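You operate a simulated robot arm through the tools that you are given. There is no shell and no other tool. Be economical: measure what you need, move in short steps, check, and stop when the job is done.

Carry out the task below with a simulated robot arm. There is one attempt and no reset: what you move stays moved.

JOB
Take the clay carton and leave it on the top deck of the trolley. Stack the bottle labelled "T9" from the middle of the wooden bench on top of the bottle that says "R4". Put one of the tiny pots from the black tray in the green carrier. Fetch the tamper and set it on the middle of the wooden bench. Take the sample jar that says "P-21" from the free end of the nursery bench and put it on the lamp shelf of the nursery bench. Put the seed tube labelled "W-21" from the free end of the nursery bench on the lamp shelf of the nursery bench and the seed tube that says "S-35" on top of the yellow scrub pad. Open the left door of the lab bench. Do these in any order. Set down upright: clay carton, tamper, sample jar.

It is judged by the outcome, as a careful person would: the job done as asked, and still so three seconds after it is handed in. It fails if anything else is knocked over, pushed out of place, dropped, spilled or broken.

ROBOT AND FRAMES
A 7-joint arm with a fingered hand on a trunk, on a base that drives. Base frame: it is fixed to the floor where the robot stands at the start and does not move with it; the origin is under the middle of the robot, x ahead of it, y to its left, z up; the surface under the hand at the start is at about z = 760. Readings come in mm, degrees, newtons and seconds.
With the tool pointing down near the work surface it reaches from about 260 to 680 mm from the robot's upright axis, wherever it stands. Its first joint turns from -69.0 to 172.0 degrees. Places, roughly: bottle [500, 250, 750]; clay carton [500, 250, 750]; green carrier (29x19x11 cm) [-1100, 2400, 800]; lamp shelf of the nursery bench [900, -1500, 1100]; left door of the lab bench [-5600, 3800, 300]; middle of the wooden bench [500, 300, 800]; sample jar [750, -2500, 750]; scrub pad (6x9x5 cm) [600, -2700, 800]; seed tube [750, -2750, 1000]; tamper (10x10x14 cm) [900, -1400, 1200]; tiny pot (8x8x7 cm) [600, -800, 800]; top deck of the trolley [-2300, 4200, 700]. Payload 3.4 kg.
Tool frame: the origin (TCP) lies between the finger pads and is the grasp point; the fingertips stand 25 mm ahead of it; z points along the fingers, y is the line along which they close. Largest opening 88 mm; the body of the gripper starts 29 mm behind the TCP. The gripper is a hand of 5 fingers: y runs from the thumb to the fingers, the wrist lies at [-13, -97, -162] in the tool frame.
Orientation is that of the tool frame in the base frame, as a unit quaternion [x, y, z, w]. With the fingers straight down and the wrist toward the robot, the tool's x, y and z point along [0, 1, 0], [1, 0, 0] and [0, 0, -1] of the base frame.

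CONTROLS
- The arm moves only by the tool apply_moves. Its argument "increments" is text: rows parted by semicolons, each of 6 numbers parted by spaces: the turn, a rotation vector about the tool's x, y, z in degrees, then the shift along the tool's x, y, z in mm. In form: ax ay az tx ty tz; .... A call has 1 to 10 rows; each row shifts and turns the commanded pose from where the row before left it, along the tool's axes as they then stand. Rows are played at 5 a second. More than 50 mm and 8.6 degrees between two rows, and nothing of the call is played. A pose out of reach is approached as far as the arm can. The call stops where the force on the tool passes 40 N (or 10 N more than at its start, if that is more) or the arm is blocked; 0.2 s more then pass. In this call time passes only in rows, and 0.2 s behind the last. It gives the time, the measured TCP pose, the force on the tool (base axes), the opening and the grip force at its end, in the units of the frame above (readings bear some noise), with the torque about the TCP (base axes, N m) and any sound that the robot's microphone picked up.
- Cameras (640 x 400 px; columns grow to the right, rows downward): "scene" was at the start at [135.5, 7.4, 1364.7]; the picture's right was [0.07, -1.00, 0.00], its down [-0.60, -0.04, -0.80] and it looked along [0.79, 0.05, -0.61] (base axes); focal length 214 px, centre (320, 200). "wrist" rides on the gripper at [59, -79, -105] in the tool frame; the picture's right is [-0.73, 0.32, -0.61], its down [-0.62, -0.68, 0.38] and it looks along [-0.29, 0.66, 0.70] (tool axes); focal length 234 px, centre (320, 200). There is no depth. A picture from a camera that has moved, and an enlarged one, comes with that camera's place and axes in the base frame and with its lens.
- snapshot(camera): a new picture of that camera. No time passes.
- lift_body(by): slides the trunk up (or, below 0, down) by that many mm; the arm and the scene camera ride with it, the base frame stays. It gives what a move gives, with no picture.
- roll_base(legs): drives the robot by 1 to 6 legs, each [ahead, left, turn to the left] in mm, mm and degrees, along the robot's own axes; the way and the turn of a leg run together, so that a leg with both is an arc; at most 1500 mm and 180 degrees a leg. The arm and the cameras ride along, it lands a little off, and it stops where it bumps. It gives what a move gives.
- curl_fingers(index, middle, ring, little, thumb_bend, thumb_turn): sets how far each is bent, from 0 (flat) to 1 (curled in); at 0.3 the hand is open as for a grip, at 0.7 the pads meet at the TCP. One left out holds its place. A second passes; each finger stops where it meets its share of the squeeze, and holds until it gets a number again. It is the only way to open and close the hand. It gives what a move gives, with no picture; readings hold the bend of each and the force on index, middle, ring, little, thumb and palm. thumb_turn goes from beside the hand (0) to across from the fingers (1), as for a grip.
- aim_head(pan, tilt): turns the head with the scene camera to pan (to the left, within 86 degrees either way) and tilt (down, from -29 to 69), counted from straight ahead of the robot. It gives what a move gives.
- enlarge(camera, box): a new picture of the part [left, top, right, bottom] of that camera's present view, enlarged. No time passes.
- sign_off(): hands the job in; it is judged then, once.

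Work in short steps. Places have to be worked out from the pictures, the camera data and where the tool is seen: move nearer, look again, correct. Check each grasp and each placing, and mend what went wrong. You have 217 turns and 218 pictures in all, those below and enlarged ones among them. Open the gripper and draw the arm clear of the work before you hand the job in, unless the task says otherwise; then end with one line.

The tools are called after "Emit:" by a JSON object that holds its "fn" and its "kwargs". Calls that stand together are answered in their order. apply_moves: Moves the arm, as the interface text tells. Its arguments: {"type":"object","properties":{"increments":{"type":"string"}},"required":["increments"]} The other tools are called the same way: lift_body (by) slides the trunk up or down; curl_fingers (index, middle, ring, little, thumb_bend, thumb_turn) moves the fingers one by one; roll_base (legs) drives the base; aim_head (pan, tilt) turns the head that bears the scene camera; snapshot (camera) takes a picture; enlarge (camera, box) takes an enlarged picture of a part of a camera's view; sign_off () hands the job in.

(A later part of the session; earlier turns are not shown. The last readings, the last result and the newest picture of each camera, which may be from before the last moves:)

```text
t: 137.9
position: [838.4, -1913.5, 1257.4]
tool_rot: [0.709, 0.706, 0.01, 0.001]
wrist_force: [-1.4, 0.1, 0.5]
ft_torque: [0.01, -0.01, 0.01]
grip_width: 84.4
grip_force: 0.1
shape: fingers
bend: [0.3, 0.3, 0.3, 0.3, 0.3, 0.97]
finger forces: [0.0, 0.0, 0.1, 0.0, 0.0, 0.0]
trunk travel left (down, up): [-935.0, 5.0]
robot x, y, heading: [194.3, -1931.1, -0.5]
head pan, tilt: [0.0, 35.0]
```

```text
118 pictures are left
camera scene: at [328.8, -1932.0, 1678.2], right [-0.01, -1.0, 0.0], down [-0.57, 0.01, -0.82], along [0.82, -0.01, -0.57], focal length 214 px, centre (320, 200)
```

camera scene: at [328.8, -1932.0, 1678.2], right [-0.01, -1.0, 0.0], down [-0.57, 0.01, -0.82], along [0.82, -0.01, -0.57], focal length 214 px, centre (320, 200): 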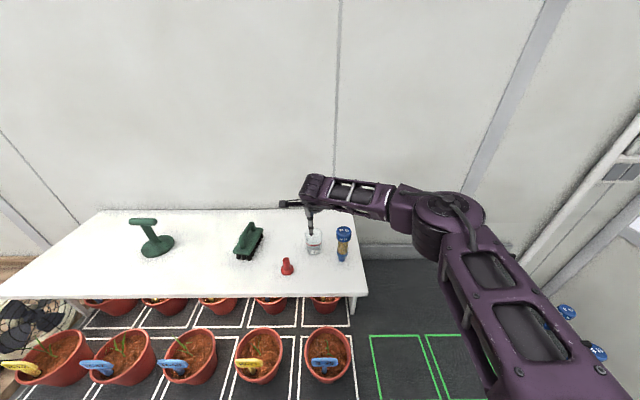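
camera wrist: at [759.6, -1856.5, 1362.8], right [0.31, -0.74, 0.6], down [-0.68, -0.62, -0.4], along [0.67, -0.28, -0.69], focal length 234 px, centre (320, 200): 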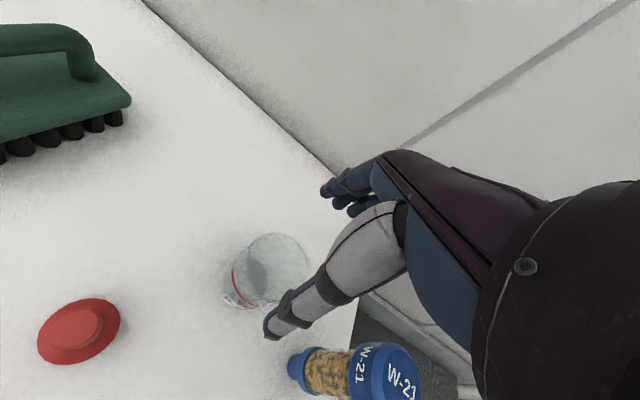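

Jar and tube are on the shelf. Now the tamper at ≈ (852, -1374): retract in front of the shelf, drive left, and look closely.

Emit:
{"fn": "apply_moves", "kwargs": {"increments": "0 0 0 0 -35 -8;0 0 0 0 -35 -8;0 0 0 0 -35 -8;0 0 0 0 -35 -8;0 0 0 0 -35 -8"}}

Emit:
{"fn": "roll_base", "kwargs": {"legs": [[0, 480, 0]]}}

Emit:
{"fn": "aim_head", "kwargs": {"pan": 5, "tilt": 35}}

Emit:
{"fn": "snapshot", "kwargs": {"camera": "scene"}}

Emit:
{"fn": "snapshot", "kwargs": {"camera": "wrist"}}

```text
t: 139.1
position: [662.3, -1913.5, 1295.5]
tool_rot: [0.708, 0.706, 0.012, 0.001]
wrist_force: [0.2, 0.4, -0.4]
ft_torque: [-0.03, -0.04, 0.02]
grip_width: 84.4
grip_force: 0.1
shape: fingers
bend: [0.3, 0.3, 0.3, 0.3, 0.3, 0.97]
finger forces: [0.0, 0.0, 0.1, 0.0, 0.1, 0.0]
trunk travel left (down, up): [-935.0, 5.0]
robot x, y, heading: [193.6, -1927.5, -0.6]
head pan, tilt: [0.0, 35.0]
```

```text
t: 141.9
position: [669.5, -1438.0, 1294.6]
tool_rot: [0.71, 0.704, 0.012, -0.001]
wrist_force: [0.2, 0.2, 0.0]
ft_torque: [-0.01, 0.0, -0.02]
grip_width: 84.4
grip_force: 0.0
shape: fingers
bend: [0.3, 0.3, 0.3, 0.3, 0.3, 0.97]
finger forces: [0.0, 0.0, 0.0, 0.0, 0.0, 0.0]
trunk travel left (down, up): [-935.0, 5.0]
robot x, y, heading: [200.0, -1451.6, -0.8]
head pan, tilt: [0.0, 35.0]
```

```text
t: 142.6
position: [669.5, -1436.0, 1294.3]
tool_rot: [0.71, 0.704, 0.011, 0.0]
wrist_force: [-0.6, 0.2, 0.4]
ft_torque: [-0.01, 0.01, 0.04]
grip_width: 84.5
grip_force: 0.1
shape: fingers
bend: [0.3, 0.3, 0.3, 0.3, 0.3, 0.97]
finger forces: [0.1, 0.1, 0.1, 0.1, 0.0, 0.0]
trunk travel left (down, up): [-935.0, 5.0]
robot x, y, heading: [196.8, -1456.6, -0.7]
head pan, tilt: [5.0, 35.0]
```

```text
117 pictures are left
camera scene: at [334.7, -1446.5, 1678.2], right [0.07, -1.0, 0.0], down [-0.57, -0.04, -0.82], along [0.82, 0.06, -0.57], focal length 214 px, centre (320, 200)
```

scene: 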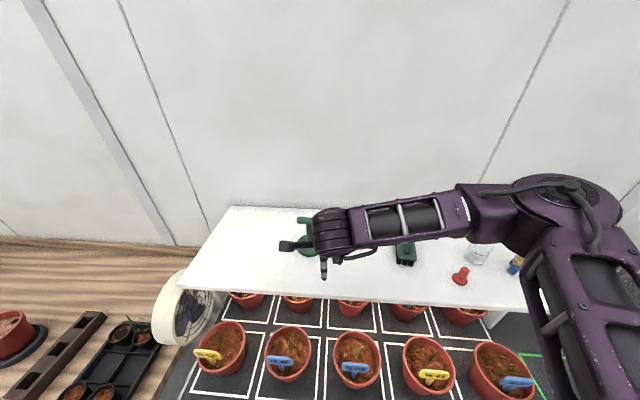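

```text
116 pictures are left
camera wrist: at [591.2, -1379.8, 1399.6], right [0.31, -0.74, 0.6], down [-0.68, -0.61, -0.4], along [0.67, -0.28, -0.69], focal length 234 px, centre (320, 200)
```

wrist: 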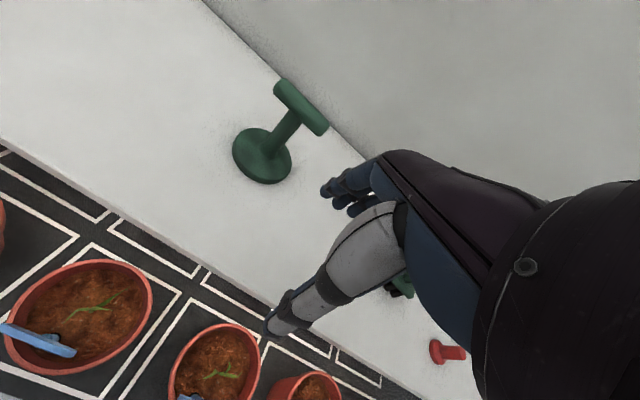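

The tamper's bar handle runs along y at about x ≈ 845, y ≈ -1374, z ≈ 1235 — ideal for the fingers to wrap. I approach high and look again.

Emit:
{"fn": "apply_moves", "kwargs": {"increments": "0 0 0 16 25 -3;0 0 0 16 25 0;0 0 0 16 25 0;0 0 0 14 25 0"}}

Emit:
{"fn": "snapshot", "kwargs": {"camera": "wrist"}}

Emit:
{"fn": "enlarge", "kwargs": {"camera": "scene", "box": [240, 170, 400, 290]}}

```text
t: 143.6
position: [771.1, -1372.9, 1298.3]
tool_rot: [0.71, 0.704, 0.009, 0.0]
wrist_force: [0.4, -0.6, -0.5]
ft_torque: [-0.03, -0.01, 0.0]
grip_width: 84.4
grip_force: 0.1
shape: fingers
bend: [0.3, 0.3, 0.3, 0.3, 0.3, 0.97]
finger forces: [0.0, 0.0, 0.0, 0.0, 0.0, 0.1]
trunk travel left (down, up): [-935.0, 5.0]
robot x, y, heading: [198.0, -1458.4, -0.7]
head pan, tilt: [5.0, 35.0]
```

```text
115 pictures are left
camera wrist: at [692.4, -1316.8, 1404.6], right [0.31, -0.74, 0.6], down [-0.68, -0.61, -0.4], along [0.66, -0.28, -0.69], focal length 234 px, centre (320, 200)
```

wrist: 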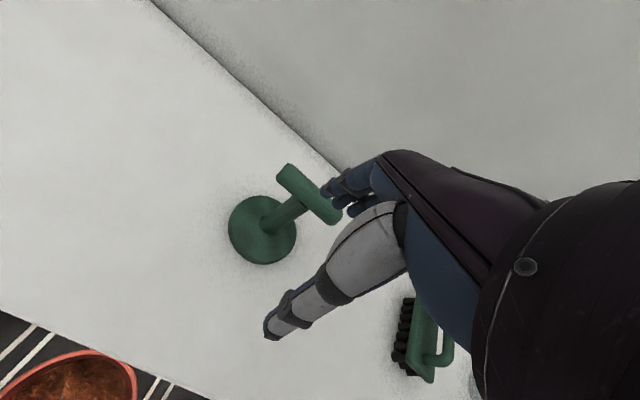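

```text
3.33 times, centred on (320, 230) of scene
camera zoom: at [335.8, -1445.0, 1678.0], right [0.07, -1.0, 0.0], down [-0.57, -0.04, -0.82], along [0.82, 0.06, -0.57], focal length 715 px, centre (320, 100)
```

zoom: 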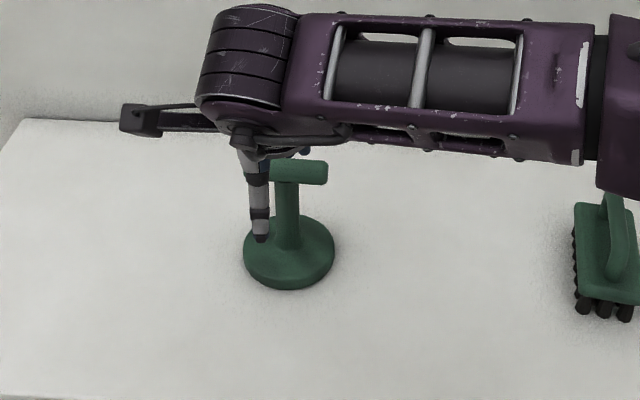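

Bar centre ≈ (853, -1374, 1231). Move over it, then descend.

Emit:
{"fn": "apply_moves", "kwargs": {"increments": "0 0 0 0 28 0;0 0 0 0 28 0;0 0 0 0 26 0"}}

Emit:
{"fn": "snapshot", "kwargs": {"camera": "wrist"}}

Emit:
{"fn": "enlarge", "kwargs": {"camera": "scene", "box": [240, 170, 400, 290]}}

```text
t: 144.4
position: [853.0, -1375.8, 1300.6]
tool_rot: [0.71, 0.704, 0.01, 0.001]
wrist_force: [0.9, 0.3, -0.4]
ft_torque: [-0.01, 0.03, 0.0]
grip_width: 84.5
grip_force: 0.2
shape: fingers
bend: [0.3, 0.3, 0.3, 0.3, 0.3, 0.97]
finger forces: [0.1, 0.0, 0.0, 0.0, 0.1, 0.1]
trunk travel left (down, up): [-935.0, 5.0]
robot x, y, heading: [197.5, -1453.5, -0.8]
head pan, tilt: [5.0, 35.0]
```

```text
113 pictures are left
camera wrist: at [774.1, -1317.7, 1406.4], right [0.31, -0.74, 0.6], down [-0.68, -0.61, -0.4], along [0.67, -0.28, -0.69], focal length 234 px, centre (320, 200)
```

wrist: 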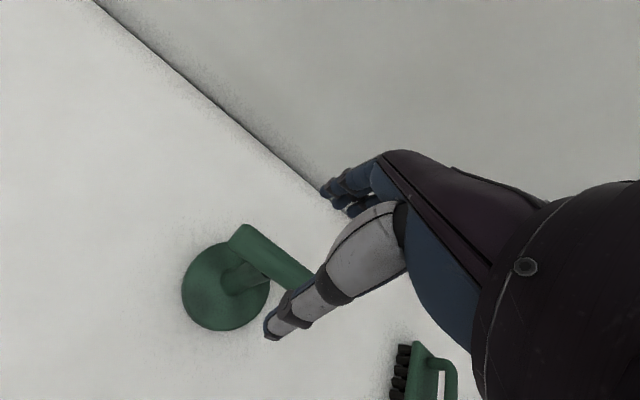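

```text
3.33 times, centred on (320, 230) of scene
camera zoom: at [335.1, -1445.8, 1678.1], right [0.07, -1.0, 0.0], down [-0.57, -0.04, -0.82], along [0.82, 0.06, -0.57], focal length 715 px, centre (320, 100)
```

zoom: 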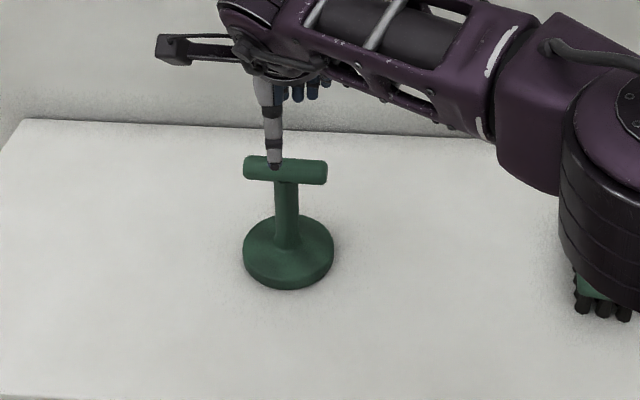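

Aligned. Lower by the trunk 66 mm.

Emit:
{"fn": "lift_body", "kwargs": {"by": -66}}

Emit:
{"fn": "snapshot", "kwargs": {"camera": "wrist"}}

Emit:
{"fn": "snapshot", "kwargs": {"camera": "scene"}}

```text
t: 145.5
position: [852.6, -1375.8, 1235.8]
tool_rot: [0.71, 0.704, 0.011, 0.0]
wrist_force: [0.5, -0.3, 0.9]
ft_torque: [-0.03, 0.01, 0.01]
grip_width: 84.7
grip_force: 0.0
shape: fingers
bend: [0.3, 0.3, 0.3, 0.3, 0.3, 0.97]
finger forces: [0.1, 0.0, 0.1, 0.0, 0.0, 0.0]
trunk travel left (down, up): [-869.0, 71.0]
robot x, y, heading: [198.2, -1454.9, -1.1]
head pan, tilt: [5.0, 35.0]
```

```text
111 pictures are left
camera wrist: at [773.7, -1318.4, 1340.6], right [0.31, -0.74, 0.6], down [-0.68, -0.61, -0.4], along [0.67, -0.28, -0.69], focal length 234 px, centre (320, 200)
```

wrist: 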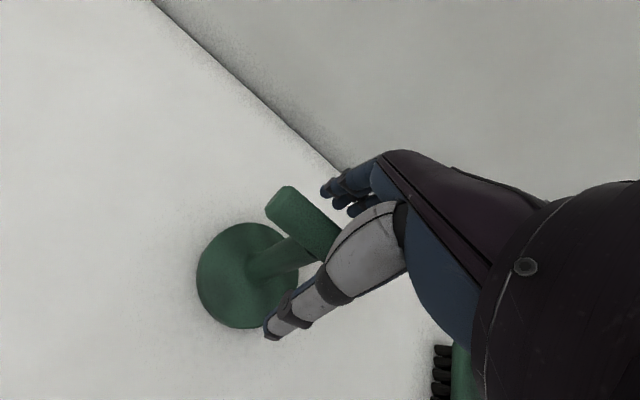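

```text
110 pictures are left
camera scene: at [334.6, -1446.5, 1612.1], right [0.07, -1.0, 0.0], down [-0.57, -0.04, -0.82], along [0.82, 0.06, -0.57], focal length 214 px, centre (320, 200)
```

scene: 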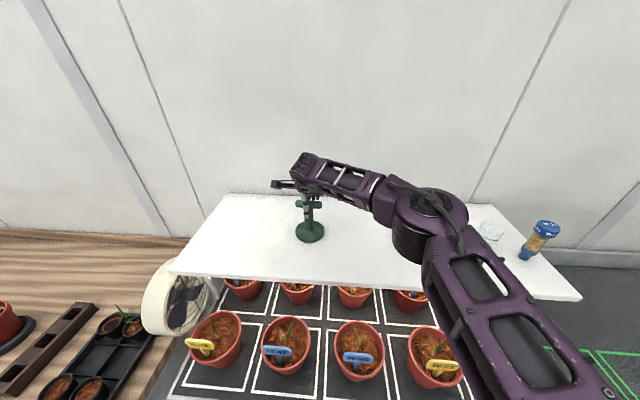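

The bar lies between thumb and fingers. Close the hand around it.

Emit:
{"fn": "apply_moves", "kwargs": {"increments": "0 0 0 0 3 4"}}

Emit:
{"fn": "curl_fingers", "kwargs": {"index": 0.9, "middle": 0.9, "ring": 0.9, "little": 0.9, "thumb_bend": 0.8}}

Emit:
{"fn": "enlarge", "kwargs": {"camera": "wrist", "box": [180, 160, 420, 350]}}

```text
t: 145.9
position: [857.2, -1374.8, 1230.6]
tool_rot: [0.709, 0.705, 0.011, 0.0]
wrist_force: [0.0, -0.8, 0.1]
ft_torque: [0.02, -0.02, -0.02]
grip_width: 84.3
grip_force: 0.0
shape: fingers
bend: [0.3, 0.3, 0.3, 0.3, 0.3, 0.97]
finger forces: [0.0, 0.0, 0.0, 0.1, 0.1, 0.0]
trunk travel left (down, up): [-869.0, 71.0]
robot x, y, heading: [197.0, -1452.7, -0.9]
head pan, tilt: [5.0, 35.0]
```

```text
t: 146.9
position: [855.5, -1374.7, 1230.8]
tool_rot: [0.71, 0.704, 0.01, 0.0]
wrist_force: [0.8, -0.4, -1.7]
ft_torque: [0.02, 0.01, 0.0]
grip_width: 12.9
grip_force: 25.4
shape: fingers
bend: [0.75, 0.79, 0.89, 0.9, 0.66, 0.87]
finger forces: [10.8, 16.2, 0.0, 0.0, 23.6, 0.0]
trunk travel left (down, up): [-869.0, 71.0]
robot x, y, heading: [196.2, -1451.6, -0.9]
head pan, tilt: [5.0, 35.0]
```

```text
2.11 times, centred on (300, 255) of wrist
camera zoom: at [777.2, -1318.3, 1336.3], right [0.31, -0.74, 0.6], down [-0.68, -0.61, -0.4], along [0.67, -0.28, -0.69], focal length 493 px, centre (362, 84)
```

zoom: 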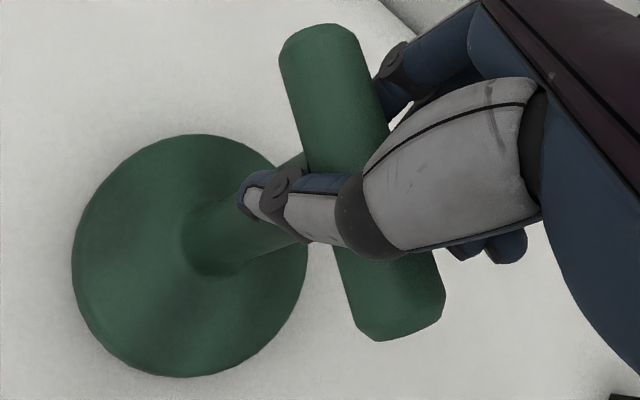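

The fingers and thumb close around the stem under the bar — a secure hold. Lift and look.

Emit:
{"fn": "lift_body", "kwargs": {"by": 60}}

Emit:
{"fn": "snapshot", "kwargs": {"camera": "scene"}}

Emit:
{"fn": "snapshot", "kwargs": {"camera": "wrist"}}

```text
t: 147.9
position: [856.8, -1374.9, 1290.9]
tool_rot: [0.709, 0.705, 0.011, -0.001]
wrist_force: [0.0, 0.2, -1.1]
ft_torque: [0.0, -0.01, -0.02]
grip_width: 12.8
grip_force: 25.3
shape: fingers
bend: [0.75, 0.79, 0.89, 0.9, 0.66, 0.87]
finger forces: [10.9, 16.3, 0.1, 0.0, 23.4, 0.0]
trunk travel left (down, up): [-929.0, 11.0]
robot x, y, heading: [199.2, -1451.6, -0.4]
head pan, tilt: [5.0, 35.0]
```

```text
108 pictures are left
camera scene: at [335.3, -1446.6, 1672.1], right [0.07, -1.0, 0.0], down [-0.57, -0.04, -0.82], along [0.82, 0.06, -0.57], focal length 214 px, centre (320, 200)
```

scene: 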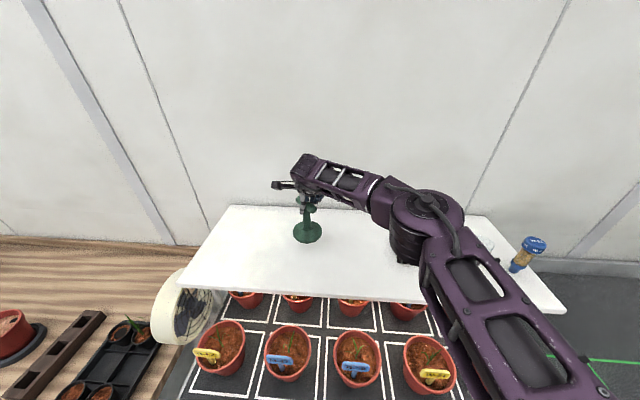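

```text
107 pictures are left
camera wrist: at [777.5, -1318.3, 1396.3], right [0.31, -0.74, 0.6], down [-0.68, -0.61, -0.4], along [0.67, -0.28, -0.69], focal length 234 px, centre (320, 200)
```

wrist: 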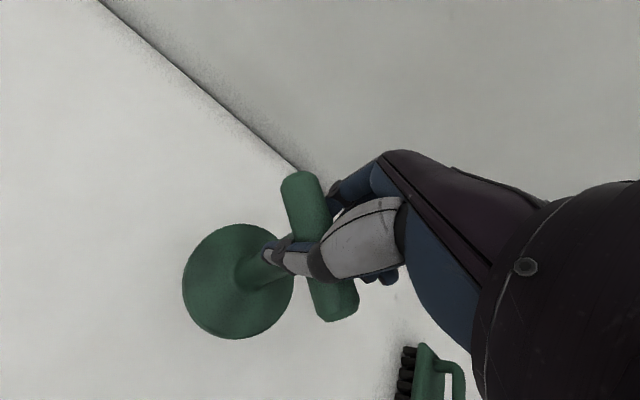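

The tamper hangs safely. I retract, back off and drive to the wooden bench.

Emit:
{"fn": "apply_moves", "kwargs": {"increments": "0 0 0 0 -40 0;0 0 0 0 -40 0;0 0 0 0 -40 0;0 0 0 0 -40 0;0 0 0 0 -40 0;0 0 0 0 -40 0"}}

Emit:
{"fn": "roll_base", "kwargs": {"legs": [[-220, 0, 0], [0, 800, 0], [0, 800, 0.8]]}}

Emit:
{"fn": "aim_head", "kwargs": {"pan": 10, "tilt": 42}}

Emit:
{"fn": "snapshot", "kwargs": {"camera": "scene"}}

Emit:
{"fn": "snapshot", "kwargs": {"camera": "wrist"}}

```text
t: 149.3
position: [613.4, -1373.4, 1288.0]
tool_rot: [0.71, 0.704, 0.011, 0.002]
wrist_force: [-0.7, 0.8, -0.8]
ft_torque: [-0.01, -0.03, -0.02]
grip_width: 12.8
grip_force: 25.0
shape: fingers
bend: [0.75, 0.8, 0.89, 0.9, 0.66, 0.87]
finger forces: [11.1, 15.9, 0.1, 0.0, 23.2, 0.0]
trunk travel left (down, up): [-929.0, 11.0]
robot x, y, heading: [200.4, -1452.7, -0.9]
head pan, tilt: [5.0, 35.0]
```

```text
t: 158.7
position: [412.4, 230.9, 1286.8]
tool_rot: [0.707, 0.707, 0.012, 0.0]
wrist_force: [0.6, -0.3, -1.4]
ft_torque: [0.0, -0.01, -0.01]
grip_width: 13.1
grip_force: 24.9
shape: fingers
bend: [0.75, 0.8, 0.89, 0.9, 0.66, 0.87]
finger forces: [11.2, 16.0, 0.1, 0.0, 23.1, 0.1]
trunk travel left (down, up): [-929.0, 11.0]
robot x, y, heading: [-4.6, 149.0, -0.2]
head pan, tilt: [5.0, 35.0]
```

```text
t: 159.4
position: [411.3, 231.7, 1287.7]
tool_rot: [0.706, 0.708, 0.012, 0.0]
wrist_force: [-0.4, 0.5, -1.2]
ft_torque: [-0.03, -0.01, -0.03]
grip_width: 12.9
grip_force: 24.8
shape: fingers
bend: [0.75, 0.8, 0.89, 0.9, 0.66, 0.87]
finger forces: [11.1, 16.2, 0.0, 0.0, 23.1, 0.1]
trunk travel left (down, up): [-929.0, 11.0]
robot x, y, heading: [-5.1, 147.5, -0.3]
head pan, tilt: [10.0, 42.0]
```

```text
106 pictures are left
camera scene: at [126.6, 163.7, 1661.7], right [0.17, -0.99, 0.0], down [-0.66, -0.11, -0.74], along [0.73, 0.13, -0.67], focal length 214 px, centre (320, 200)
```

scene: 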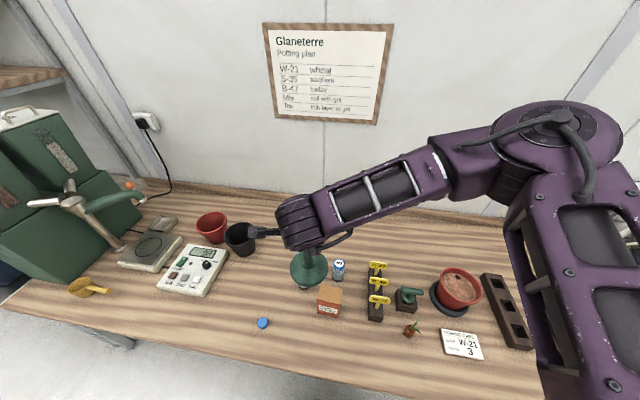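

```text
105 pictures are left
camera wrist: at [332.8, 288.1, 1393.0], right [0.31, -0.73, 0.6], down [-0.67, -0.62, -0.4], along [0.67, -0.28, -0.69], focal length 234 px, centre (320, 200)
```

wrist: 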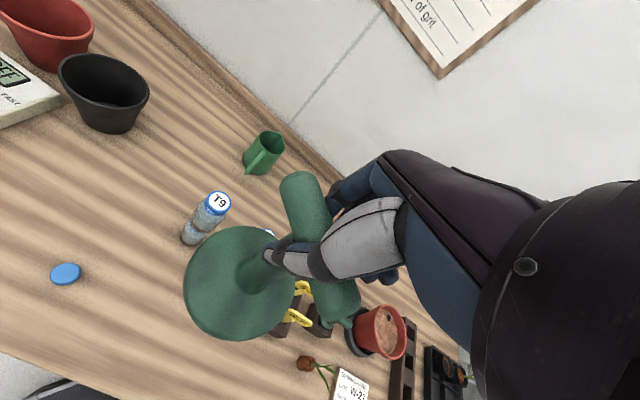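

The tamper's base hangs slightly off (toward robot and left, ~5° tilt). I position over the free spot (390, 318), correct the tilt, and lower part-way.

Emit:
{"fn": "apply_moves", "kwargs": {"increments": "0 0 0 29 -7 0;0 0 0 29 -7 0;0 0 0 29 -7 0;-4 -3 0 0 0 0"}}

Emit:
{"fn": "lift_body", "kwargs": {"by": -350}}

Emit:
{"fn": "snapshot", "kwargs": {"camera": "scene"}}

Emit:
{"fn": "snapshot", "kwargs": {"camera": "wrist"}}

```text
t: 160.4
position: [389.5, 319.5, 1289.0]
tool_rot: [0.706, 0.706, 0.016, 0.044]
wrist_force: [0.3, 0.4, -1.7]
ft_torque: [0.01, 0.0, -0.01]
grip_width: 12.8
grip_force: 25.2
shape: fingers
bend: [0.75, 0.8, 0.89, 0.9, 0.66, 0.87]
finger forces: [11.1, 16.2, 0.1, 0.0, 23.1, 0.1]
trunk travel left (down, up): [-929.0, 11.0]
robot x, y, heading: [-3.3, 145.7, -0.1]
head pan, tilt: [10.0, 42.0]
```

```text
t: 163.8
position: [391.3, 316.7, 938.6]
tool_rot: [0.706, 0.706, 0.017, 0.043]
wrist_force: [-0.2, -0.5, -0.6]
ft_torque: [0.01, -0.03, -0.01]
grip_width: 12.7
grip_force: 25.1
shape: fingers
bend: [0.75, 0.8, 0.89, 0.9, 0.66, 0.87]
finger forces: [11.1, 16.2, 0.0, 0.0, 23.1, 0.0]
trunk travel left (down, up): [-579.0, 361.0]
robot x, y, heading: [-2.7, 150.0, -0.1]
head pan, tilt: [10.0, 42.0]
```

```text
104 pictures are left
camera scene: at [126.5, 163.6, 1311.7], right [0.17, -0.99, 0.0], down [-0.66, -0.11, -0.74], along [0.73, 0.13, -0.67], focal length 214 px, centre (320, 200)
```

scene: 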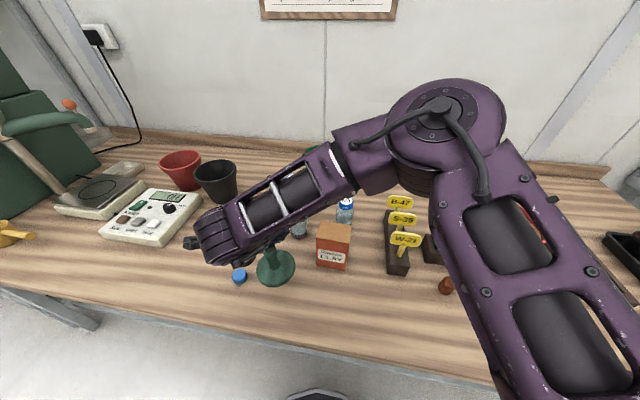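

```text
103 pictures are left
camera wrist: at [304.4, 379.9, 1035.0], right [0.27, -0.7, 0.66], down [-0.65, -0.64, -0.42], along [0.71, -0.31, -0.63], focal length 234 px, centre (320, 200)
```

wrist: 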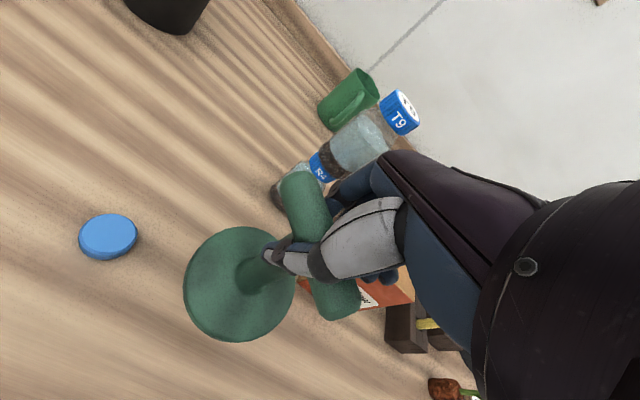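

Base ≈ (388, 321), upright. Lower 45 mm with the trunk and then small steps.

Emit:
{"fn": "lift_body", "kwargs": {"by": -45}}

Emit:
{"fn": "apply_moves", "kwargs": {"increments": "0 0 0 0.1 -0.2 3;0 0 0 0.1 -0.2 3;0 0 0 0.1 -0.2 3;0 0 0 0.1 -0.2 3;0 0 0 0.1 -0.2 3;0 0 0 0.1 -0.2 3;0 0 0 0.1 -0.2 3;0 0 0 0.1 -0.2 3"}}

Emit:
{"fn": "snapshot", "kwargs": {"camera": "wrist"}}

```text
t: 164.7
position: [390.3, 317.4, 893.5]
tool_rot: [0.706, 0.707, 0.018, 0.043]
wrist_force: [0.4, -0.2, -1.6]
ft_torque: [0.01, -0.02, -0.04]
grip_width: 12.6
grip_force: 25.5
shape: fingers
bend: [0.75, 0.8, 0.89, 0.9, 0.66, 0.87]
finger forces: [11.0, 16.2, 0.1, 0.0, 23.1, 0.0]
trunk travel left (down, up): [-534.0, 406.0]
robot x, y, heading: [-7.9, 147.4, -0.3]
head pan, tilt: [10.0, 42.0]
```

```text
t: 166.5
position: [390.9, 315.9, 871.3]
tool_rot: [0.706, 0.706, 0.02, 0.042]
wrist_force: [0.7, -7.3, 20.3]
ft_torque: [0.36, 0.27, 0.07]
grip_width: 12.4
grip_force: 29.5
shape: fingers
bend: [0.76, 0.81, 0.89, 0.9, 0.67, 0.87]
finger forces: [13.9, 20.7, 0.1, 0.1, 24.3, 0.1]
trunk travel left (down, up): [-534.0, 406.0]
robot x, y, heading: [-4.7, 151.8, -0.4]
head pan, tilt: [10.0, 42.0]
```

```text
102 pictures are left
camera wrist: at [303.2, 377.9, 967.0], right [0.27, -0.7, 0.66], down [-0.65, -0.64, -0.42], along [0.71, -0.31, -0.63], focal length 234 px, centre (320, 200)
```

wrist: 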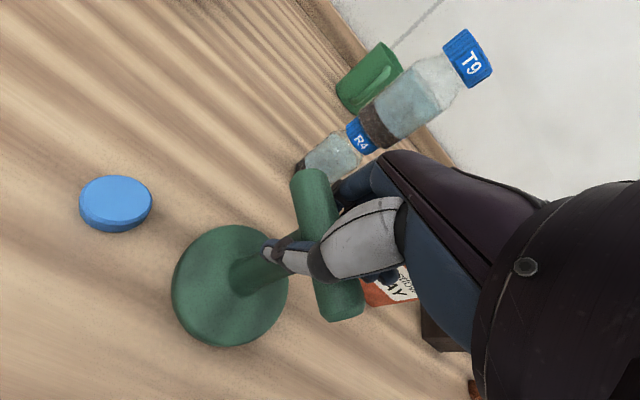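

Contact. Ease up 2.5 mm, then open.

Emit:
{"fn": "apply_moves", "kwargs": {"increments": "0 0 0 -0.1 0.2 -1.5;0 0 0 -0.1 0.1 -1.5"}}

Emit:
{"fn": "curl_fingers", "kwargs": {"index": 0.6, "middle": 0.6, "ring": 0.6, "little": 0.6, "thumb_bend": 0.5}}

Emit:
{"fn": "snapshot", "kwargs": {"camera": "wrist"}}

```text
t: 167.1
position: [391.1, 317.4, 871.6]
tool_rot: [0.706, 0.707, 0.016, 0.042]
wrist_force: [-0.5, -0.6, 5.0]
ft_torque: [0.21, 0.04, 0.0]
grip_width: 12.5
grip_force: 27.1
shape: fingers
bend: [0.76, 0.81, 0.89, 0.9, 0.67, 0.87]
finger forces: [13.4, 16.5, 0.0, 0.0, 24.2, 0.0]
trunk travel left (down, up): [-534.0, 406.0]
robot x, y, heading: [-3.3, 148.4, -0.1]
head pan, tilt: [10.0, 42.0]
```

```text
t: 168.1
position: [391.1, 318.2, 871.7]
tool_rot: [0.707, 0.705, 0.018, 0.043]
wrist_force: [0.4, -0.4, 0.7]
ft_torque: [0.03, -0.02, -0.03]
grip_width: 30.6
grip_force: 0.1
shape: fingers
bend: [0.6, 0.6, 0.6, 0.6, 0.5, 0.97]
finger forces: [0.0, 0.0, 0.0, 0.1, 0.2, 0.0]
trunk travel left (down, up): [-534.0, 406.0]
robot x, y, heading: [-4.1, 150.4, -0.3]
head pan, tilt: [10.0, 42.0]
```

```text
101 pictures are left
camera wrist: at [304.5, 379.6, 968.8], right [0.27, -0.7, 0.66], down [-0.65, -0.64, -0.42], along [0.71, -0.31, -0.63], focal length 234 px, centre (320, 200)
```

wrist: 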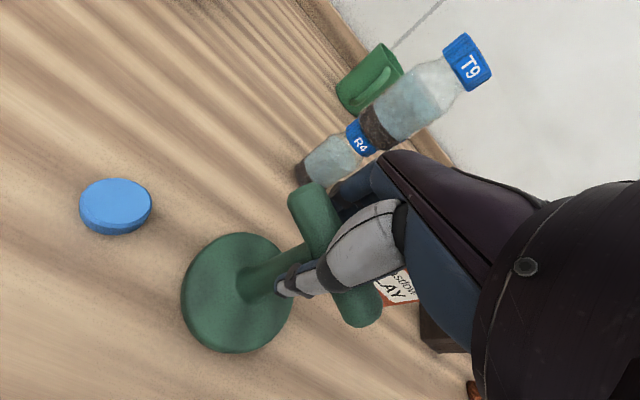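

The tamper stands. Open fully and lift away.

Emit:
{"fn": "curl_fingers", "kwargs": {"index": 0.3, "middle": 0.3, "ring": 0.3, "little": 0.3, "thumb_bend": 0.28}}

Emit:
{"fn": "lift_body", "kwargs": {"by": 120}}

Emit:
{"fn": "snapshot", "kwargs": {"camera": "wrist"}}

Emit:
{"fn": "snapshot", "kwargs": {"camera": "scene"}}

```text
t: 169.1
position: [391.6, 317.1, 872.9]
tool_rot: [0.706, 0.707, 0.018, 0.043]
wrist_force: [0.5, 0.2, 0.5]
ft_torque: [-0.01, -0.01, -0.01]
grip_width: 85.6
grip_force: 0.1
shape: fingers
bend: [0.3, 0.3, 0.3, 0.3, 0.28, 0.97]
finger forces: [0.0, 0.0, 0.1, 0.0, 0.0, 0.1]
trunk travel left (down, up): [-534.0, 406.0]
robot x, y, heading: [-4.1, 150.2, -0.3]
head pan, tilt: [10.0, 42.0]
```

```text
t: 170.6
position: [391.3, 318.7, 993.2]
tool_rot: [0.706, 0.707, 0.017, 0.043]
wrist_force: [0.4, 0.1, -0.3]
ft_torque: [0.0, 0.0, -0.01]
grip_width: 85.7
grip_force: 0.0
shape: fingers
bend: [0.3, 0.3, 0.3, 0.3, 0.28, 0.97]
finger forces: [0.0, 0.1, 0.0, 0.0, 0.0, 0.0]
trunk travel left (down, up): [-654.0, 286.0]
robot x, y, heading: [-7.8, 146.0, -0.4]
head pan, tilt: [10.0, 42.0]
```

```text
100 pictures are left
camera wrist: at [304.7, 379.6, 1088.8], right [0.27, -0.7, 0.66], down [-0.65, -0.64, -0.42], along [0.71, -0.31, -0.63], focal length 234 px, centre (320, 200)
```

wrist: 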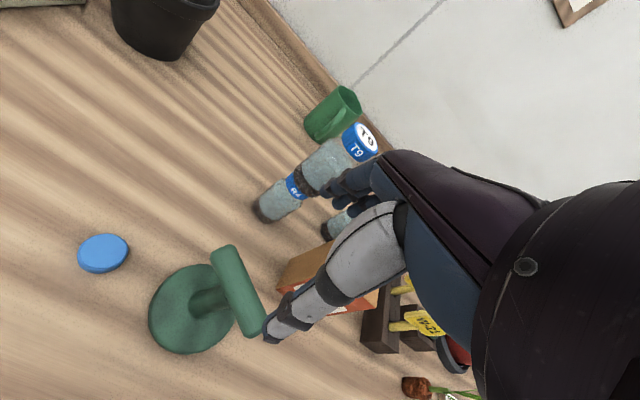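

```text
99 pictures are left
camera scene: at [126.5, 163.5, 1386.6], right [0.17, -0.99, 0.0], down [-0.66, -0.11, -0.74], along [0.73, 0.13, -0.67], focal length 214 px, centre (320, 200)
```

scene: 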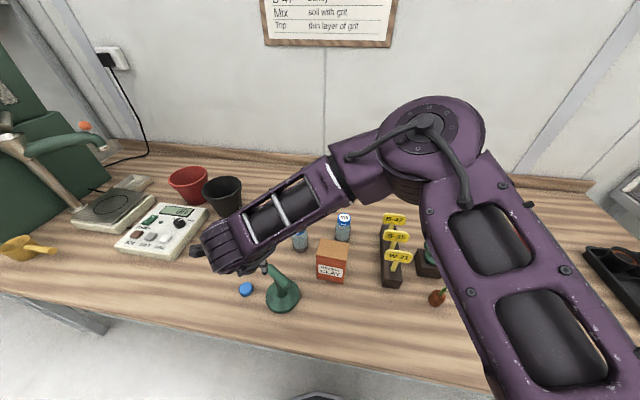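

The tamper stands upright in the middle of the bench. Next the clay carton at ≈ (488, 187): I level the tool and move above it.

Emit:
{"fn": "apply_moves", "kwargs": {"increments": "4 3 0 0 0 0;0 0 0 -26 15 0;0 0 0 -26 20 0;0 0 0 -26 20 0;0 0 0 -26 20 0;0 0 0 -26 20 0"}}

Emit:
{"fn": "snapshot", "kwargs": {"camera": "wrist"}}

Emit:
{"fn": "snapshot", "kwargs": {"camera": "scene"}}

```text
t: 172.0
position: [485.5, 186.5, 991.7]
tool_rot: [0.707, 0.708, 0.011, -0.001]
wrist_force: [-0.4, -0.2, 0.3]
ft_torque: [-0.02, 0.03, 0.01]
grip_width: 86.0
grip_force: 0.0
shape: fingers
bend: [0.3, 0.3, 0.3, 0.3, 0.28, 0.97]
finger forces: [0.0, 0.0, 0.1, 0.0, 0.0, 0.0]
trunk travel left (down, up): [-654.0, 286.0]
robot x, y, heading: [-7.8, 148.5, -0.3]
head pan, tilt: [10.0, 42.0]
```

```text
98 pictures are left
camera wrist: at [406.8, 242.3, 1097.4], right [0.32, -0.73, 0.6], down [-0.67, -0.62, -0.4], along [0.67, -0.28, -0.69], focal length 234 px, centre (320, 200)
```

wrist: 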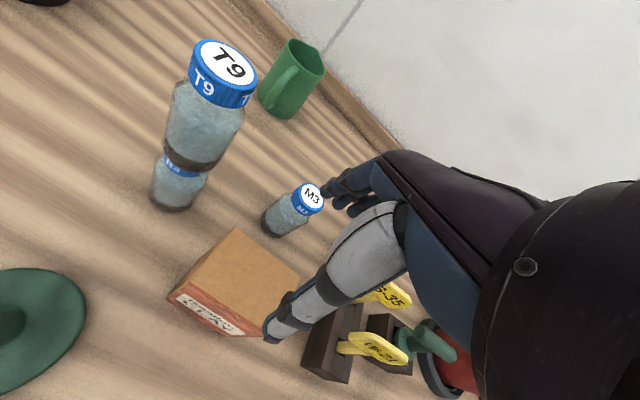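

```text
97 pictures are left
camera scene: at [126.8, 162.0, 1386.6], right [0.17, -0.99, 0.0], down [-0.66, -0.11, -0.74], along [0.73, 0.13, -0.67], focal length 214 px, centre (320, 200)
```

scene: 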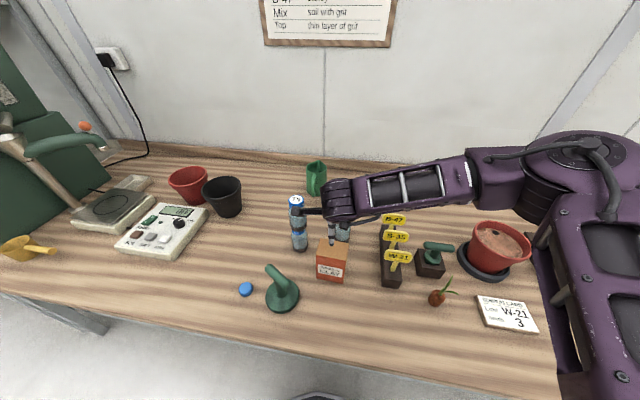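

Emit:
{"fn": "enlarge", "kwargs": {"camera": "scene", "box": [280, 200, 380, 300]}}

Emit:
{"fn": "enlarge", "kwargs": {"camera": "wrist", "box": [150, 200, 350, 360]}}

```text
4.00 times, centred on (330, 250) of scene
camera zoom: at [126.8, 162.0, 1386.6], right [0.17, -0.99, 0.0], down [-0.66, -0.11, -0.74], along [0.73, 0.13, -0.67], focal length 858 px, centre (280, 0)
```

zoom: 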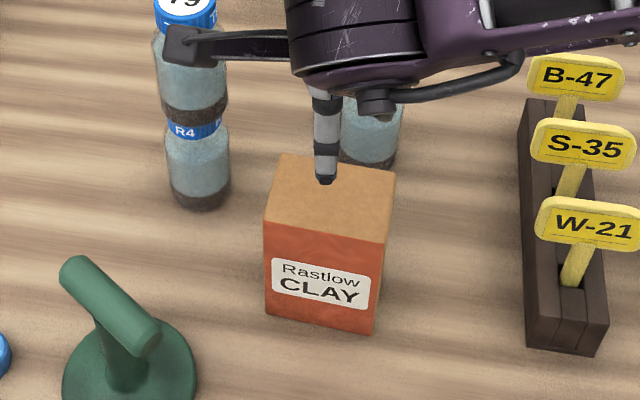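

```text
2.50 times, centred on (250, 280) of wrist
camera zoom: at [406.8, 242.3, 1097.4], right [0.32, -0.73, 0.6], down [-0.67, -0.62, -0.4], along [0.67, -0.28, -0.69], focal length 585 px, centre (495, 0)
```

zoom: 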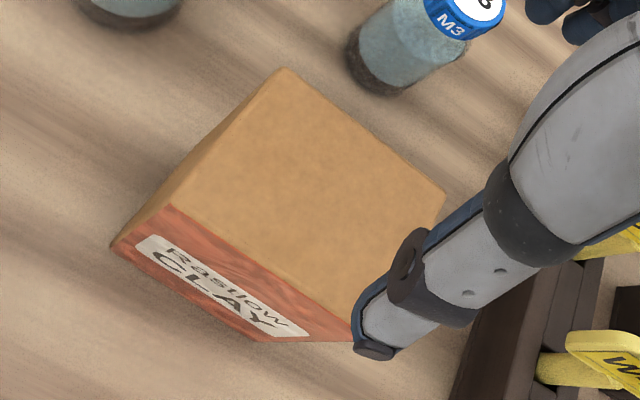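

Carton: x 456–515, y 146–228, top z ≈ 875; the hand is centred over it. Lower with the trunk, then finish with the arm.

Emit:
{"fn": "lift_body", "kwargs": {"by": -90}}

Emit:
{"fn": "snapshot", "kwargs": {"camera": "wrist"}}

Emit:
{"fn": "enlarge", "kwargs": {"camera": "scene", "box": [280, 140, 400, 260]}}

```text
t: 173.3
position: [486.5, 188.1, 902.0]
tool_rot: [0.706, 0.708, 0.012, 0.0]
wrist_force: [0.4, 0.5, -0.1]
ft_torque: [-0.01, -0.04, -0.01]
grip_width: 85.7
grip_force: 0.1
shape: fingers
bend: [0.3, 0.3, 0.3, 0.3, 0.28, 0.97]
finger forces: [0.0, 0.1, 0.0, 0.0, 0.1, 0.1]
trunk travel left (down, up): [-564.0, 376.0]
robot x, y, heading: [-2.2, 148.9, -0.2]
head pan, tilt: [10.0, 42.0]
```

```text
94 pictures are left
camera wrist: at [406.3, 243.8, 1007.5], right [0.31, -0.73, 0.6], down [-0.67, -0.62, -0.4], along [0.67, -0.28, -0.69], focal length 234 px, centre (320, 200)
```

wrist: 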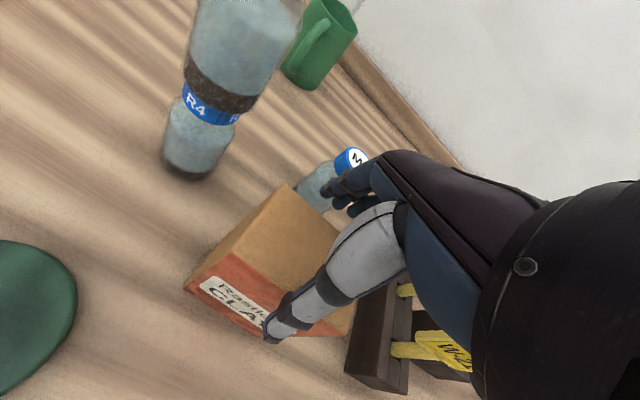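

```text
3.33 times, centred on (340, 200) of scene
camera zoom: at [126.2, 163.5, 1296.7], right [0.17, -0.99, 0.0], down [-0.66, -0.11, -0.74], along [0.73, 0.13, -0.67], focal length 715 px, centre (253, 200)
```

zoom: 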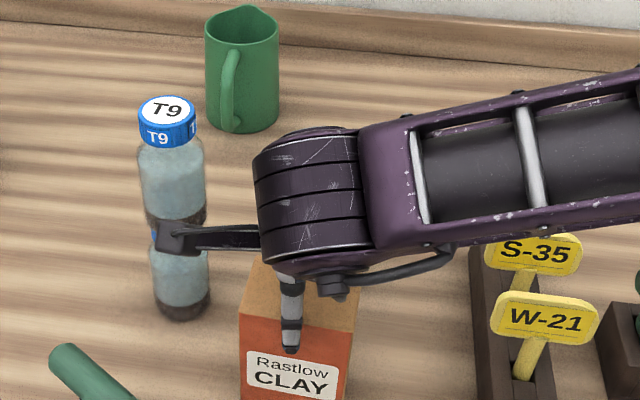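

Emit:
{"fn": "apply_moves", "kwargs": {"increments": "0 0 0 0 0 12;0 0 0 0 0 12;0 0 0 0 0 12;0 0 0 0 0 12"}}

Emit:
{"fn": "snapshot", "kwargs": {"camera": "wrist"}}

```text
t: 174.4
position: [486.5, 190.1, 861.9]
tool_rot: [0.706, 0.708, 0.02, 0.003]
wrist_force: [-10.3, -2.0, 26.4]
ft_torque: [0.05, 0.2, 0.04]
grip_width: 95.9
grip_force: 17.8
shape: fingers
bend: [0.28, 0.3, 0.3, 0.29, 0.27, 0.97]
finger forces: [7.9, 0.0, 0.1, 2.4, 24.5, 0.0]
trunk travel left (down, up): [-564.0, 376.0]
robot x, y, heading: [-4.6, 145.3, -0.0]
head pan, tilt: [10.0, 42.0]
stopped in row 4: the force on the tool passed its limit at 43 N (the readings are from after the stop); the commanded pose is now the measured one
```

```text
92 pictures are left
camera wrist: at [403.8, 244.2, 966.8], right [0.31, -0.74, 0.6], down [-0.67, -0.62, -0.42], along [0.68, -0.27, -0.68], focal length 234 px, centre (320, 200)
```

wrist: 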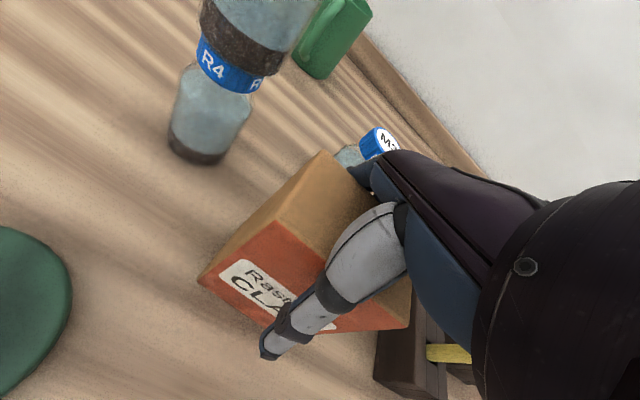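

The carton wedges against the roots of thumb and index. I raise 8 mm to free it and then close.

Emit:
{"fn": "apply_moves", "kwargs": {"increments": "0 0 0 0 0 -4;0 0 0 0 0 -4"}}

Emit:
{"fn": "enlarge", "kwargs": {"camera": "wrist", "box": [150, 130, 450, 370]}}

```text
t: 175.0
position: [487.1, 188.4, 865.2]
tool_rot: [0.706, 0.708, 0.015, 0.001]
wrist_force: [-2.9, -0.3, 2.2]
ft_torque: [0.02, 0.07, -0.03]
grip_width: 95.1
grip_force: 8.7
shape: fingers
bend: [0.28, 0.3, 0.3, 0.3, 0.27, 0.97]
finger forces: [5.3, 0.0, 0.1, 0.9, 11.5, 0.1]
trunk travel left (down, up): [-564.0, 376.0]
robot x, y, heading: [-6.0, 145.1, -0.1]
head pan, tilt: [10.0, 42.0]
```

```text
1.67 times, centred on (300, 250) of wrist
camera zoom: at [406.7, 244.5, 969.4], right [0.31, -0.74, 0.6], down [-0.67, -0.62, -0.41], along [0.67, -0.28, -0.69], focal length 390 px, centre (353, 117)
```

zoom: 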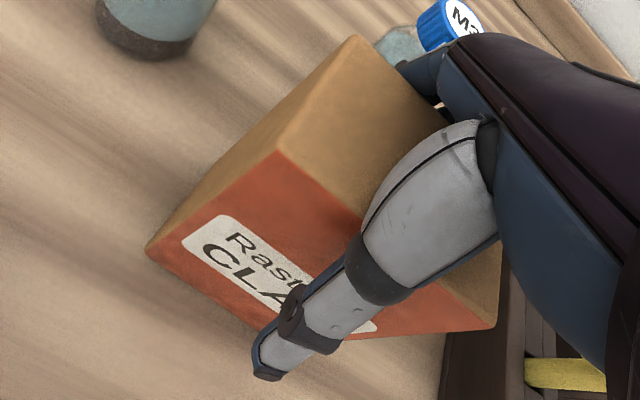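

Emit:
{"fn": "curl_fingers", "kwargs": {"index": 0.65, "middle": 0.65, "ring": 0.65, "little": 0.65, "thumb_bend": 0.65}}

Emit:
{"fn": "enlarge", "kwargs": {"camera": "wrist", "box": [150, 130, 450, 370]}}

```text
t: 176.0
position: [487.9, 188.5, 865.6]
tool_rot: [0.707, 0.707, 0.015, 0.002]
wrist_force: [5.4, 0.9, 6.8]
ft_torque: [-0.34, -0.84, 0.25]
grip_width: 61.1
grip_force: 55.6
shape: fingers
bend: [0.36, 0.54, 0.54, 0.6, 0.63, 0.92]
finger forces: [27.1, 8.8, 7.7, 16.2, 52.5, 0.0]
trunk travel left (down, up): [-564.0, 376.0]
robot x, y, heading: [-3.0, 151.2, -0.4]
head pan, tilt: [10.0, 42.0]
```

```text
1.67 times, centred on (300, 250) of wrist
camera zoom: at [407.9, 244.7, 970.6], right [0.31, -0.74, 0.6], down [-0.67, -0.62, -0.41], along [0.68, -0.28, -0.68], focal length 390 px, centre (353, 117)
```

zoom: 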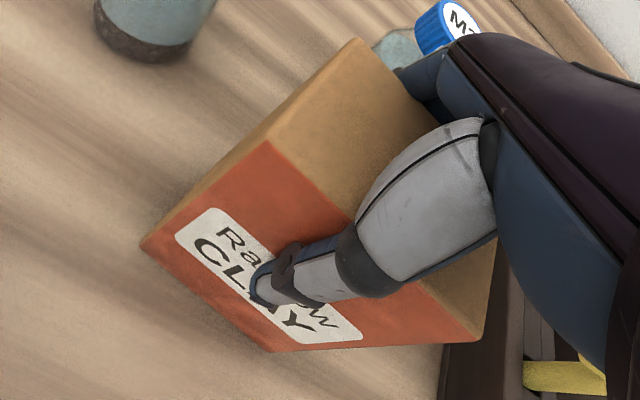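

Firm grip (55 N). Lift slowly and check.

Emit:
{"fn": "lift_body", "kwargs": {"by": 120}}

Emit:
{"fn": "snapshot", "kwargs": {"camera": "wrist"}}

Emit:
{"fn": "snapshot", "kwargs": {"camera": "scene"}}

```text
t: 177.5
position: [488.6, 187.9, 984.4]
tool_rot: [0.707, 0.707, 0.015, 0.002]
wrist_force: [0.2, 0.7, -5.8]
ft_torque: [0.02, -0.03, -0.01]
grip_width: 61.0
grip_force: 52.1
shape: fingers
bend: [0.37, 0.55, 0.55, 0.61, 0.62, 0.91]
finger forces: [24.4, 7.4, 6.2, 12.2, 53.5, 0.1]
trunk travel left (down, up): [-684.0, 256.0]
robot x, y, heading: [-4.9, 151.0, -0.4]
head pan, tilt: [10.0, 42.0]
```

```text
89 pictures are left
camera wrist: at [408.5, 244.6, 1089.7], right [0.31, -0.74, 0.6], down [-0.67, -0.62, -0.41], along [0.67, -0.28, -0.69], focal length 234 px, centre (320, 200)
```

wrist: 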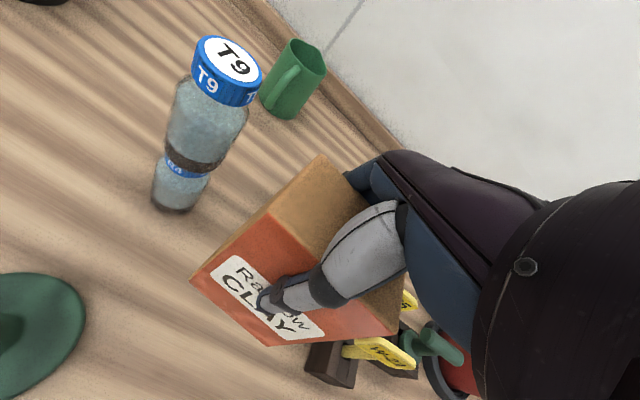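

```text
88 pictures are left
camera scene: at [127.3, 163.5, 1416.5], right [0.17, -0.99, 0.0], down [-0.66, -0.11, -0.74], along [0.73, 0.13, -0.67], focal length 214 px, centre (320, 200)
```

scene: 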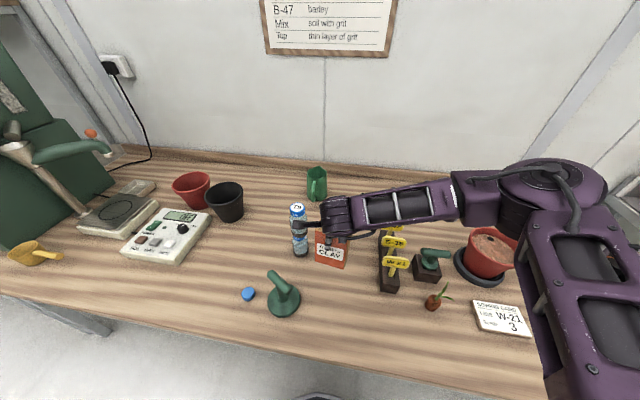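

Carried well. Raise more, back off, turn left and look toward the trolley.

Emit:
{"fn": "lift_body", "kwargs": {"by": 150}}

Emit:
{"fn": "roll_base", "kwargs": {"legs": [[-650, 0, 0], [0, 0, 90]]}}

Emit:
{"fn": "aim_head", "kwargs": {"pan": 20, "tilt": 15}}

Emit:
{"fn": "snapshot", "kwargs": {"camera": "scene"}}

Emit:
{"fn": "aim_head", "kwargs": {"pan": 70, "tilt": 15}}

Emit:
{"fn": "snapshot", "kwargs": {"camera": "scene"}}

```text
t: 179.3
position: [489.0, 189.3, 1135.3]
tool_rot: [0.706, 0.708, 0.015, 0.001]
wrist_force: [0.3, -0.4, -6.9]
ft_torque: [-0.01, -0.08, -0.01]
grip_width: 61.2
grip_force: 51.9
shape: fingers
bend: [0.37, 0.55, 0.55, 0.61, 0.62, 0.91]
finger forces: [24.2, 7.3, 6.3, 12.1, 53.3, 0.2]
trunk travel left (down, up): [-834.0, 106.0]
robot x, y, heading: [-8.6, 145.0, -0.0]
head pan, tilt: [10.0, 42.0]
```

```text
t: 186.7
position: [-701.5, 644.6, 1133.8]
tool_rot: [-0.001, 1.0, 0.011, -0.01]
wrist_force: [-0.8, 0.6, -5.8]
ft_torque: [0.06, 0.04, -0.01]
grip_width: 60.7
grip_force: 48.9
shape: fingers
bend: [0.38, 0.55, 0.56, 0.61, 0.62, 0.91]
finger forces: [22.9, 7.1, 6.0, 11.4, 50.2, 0.1]
trunk travel left (down, up): [-834.0, 106.0]
robot x, y, heading: [-658.3, 149.3, 89.7]
head pan, tilt: [10.0, 42.0]
```

```text
t: 187.7
position: [-700.9, 644.9, 1135.9]
tool_rot: [-0.001, 1.0, 0.012, -0.01]
wrist_force: [-0.4, -0.2, -5.5]
ft_torque: [0.03, 0.01, -0.02]
grip_width: 60.8
grip_force: 48.5
shape: fingers
bend: [0.38, 0.56, 0.56, 0.61, 0.62, 0.91]
finger forces: [23.1, 7.1, 6.0, 11.4, 50.3, 0.1]
trunk travel left (down, up): [-834.0, 106.0]
robot x, y, heading: [-662.6, 151.4, 89.7]
head pan, tilt: [20.0, 15.0]
```

```text
87 pictures are left
camera scene: at [-692.7, 291.1, 1609.0], right [0.94, 0.34, 0.0], down [0.09, -0.25, -0.97], along [-0.33, 0.91, -0.26], focal length 214 px, centre (320, 200)
```

scene: 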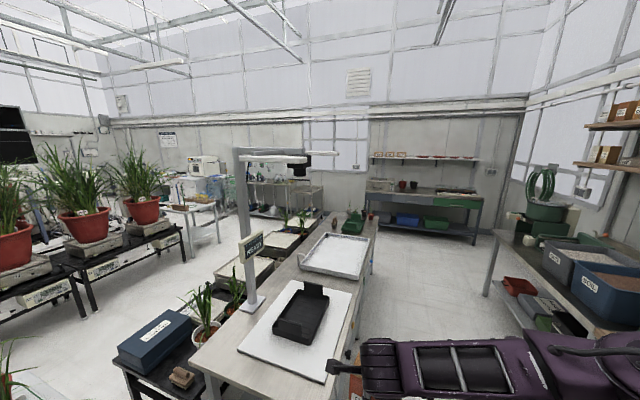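

```text
t: 188.8
position: [-701.1, 643.1, 1134.7]
tool_rot: [0.0, 1.0, 0.012, -0.01]
wrist_force: [0.0, 0.2, -5.7]
ft_torque: [0.05, 0.0, 0.01]
grip_width: 60.6
grip_force: 48.8
shape: fingers
bend: [0.38, 0.56, 0.56, 0.61, 0.62, 0.91]
finger forces: [23.1, 7.1, 6.0, 11.4, 50.3, 0.0]
trunk travel left (down, up): [-834.0, 106.0]
robot x, y, heading: [-663.1, 151.7, 89.7]
head pan, tilt: [70.0, 15.0]
```

```text
86 pictures are left
camera scene: at [-748.9, 235.7, 1609.1], right [0.35, 0.94, 0.0], down [0.24, -0.09, -0.97], along [-0.91, 0.34, -0.26], focal length 214 px, centre (320, 200)
```

scene: 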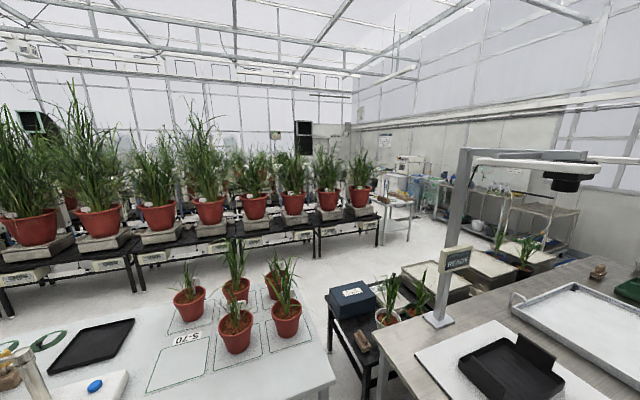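

The aisle between the centre table (right edge x ≈ -800) and the side bench (x ≈ 70) leads to the back; the green carrier stands at the table's far end and the trolley beyond to the left. I drive through the aisle.

Emit:
{"fn": "roll_base", "kwargs": {"legs": [[0, -300, 0], [1400, 0, 0], [1300, 0, 0]]}}

Emit:
{"fn": "aim_head", "kwargs": {"pan": 50, "tilt": 20}}

Emit:
{"fn": "snapshot", "kwargs": {"camera": "scene"}}

```text
t: 203.6
position: [-346.6, 3342.7, 1135.4]
tool_rot: [0.009, 1.0, 0.012, -0.01]
wrist_force: [-0.1, 0.7, -6.3]
ft_torque: [0.06, 0.02, -0.01]
grip_width: 61.0
grip_force: 48.0
shape: fingers
bend: [0.38, 0.56, 0.56, 0.61, 0.62, 0.91]
finger forces: [22.8, 7.0, 6.0, 11.2, 49.8, 0.1]
trunk travel left (down, up): [-834.0, 106.0]
robot x, y, heading: [-315.3, 2849.5, 88.7]
head pan, tilt: [70.0, 15.0]
```

```text
t: 204.4
position: [-348.4, 3342.9, 1135.4]
tool_rot: [0.009, 1.0, 0.012, -0.009]
wrist_force: [-0.3, 0.0, -6.1]
ft_torque: [0.05, 0.0, 0.03]
grip_width: 60.6
grip_force: 48.1
shape: fingers
bend: [0.38, 0.56, 0.56, 0.61, 0.62, 0.91]
finger forces: [22.8, 7.0, 6.1, 11.2, 49.7, 0.0]
trunk travel left (down, up): [-834.0, 106.0]
robot x, y, heading: [-319.3, 2851.1, 88.7]
head pan, tilt: [50.0, 20.0]
```

```text
85 pictures are left
camera scene: at [-387.1, 2963.3, 1600.9], right [0.66, 0.75, 0.0], down [0.26, -0.23, -0.94], along [-0.71, 0.62, -0.34], focal length 214 px, centre (320, 200)
```

scene: 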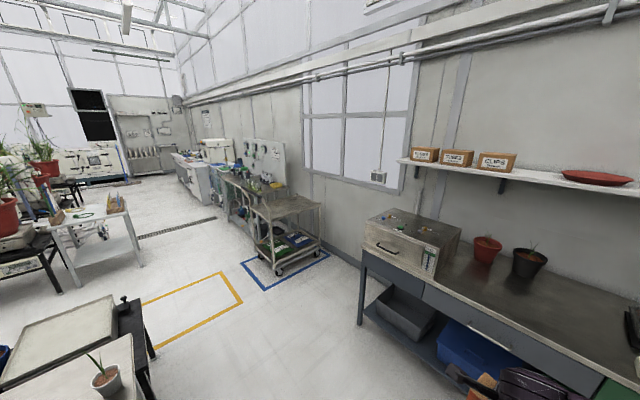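

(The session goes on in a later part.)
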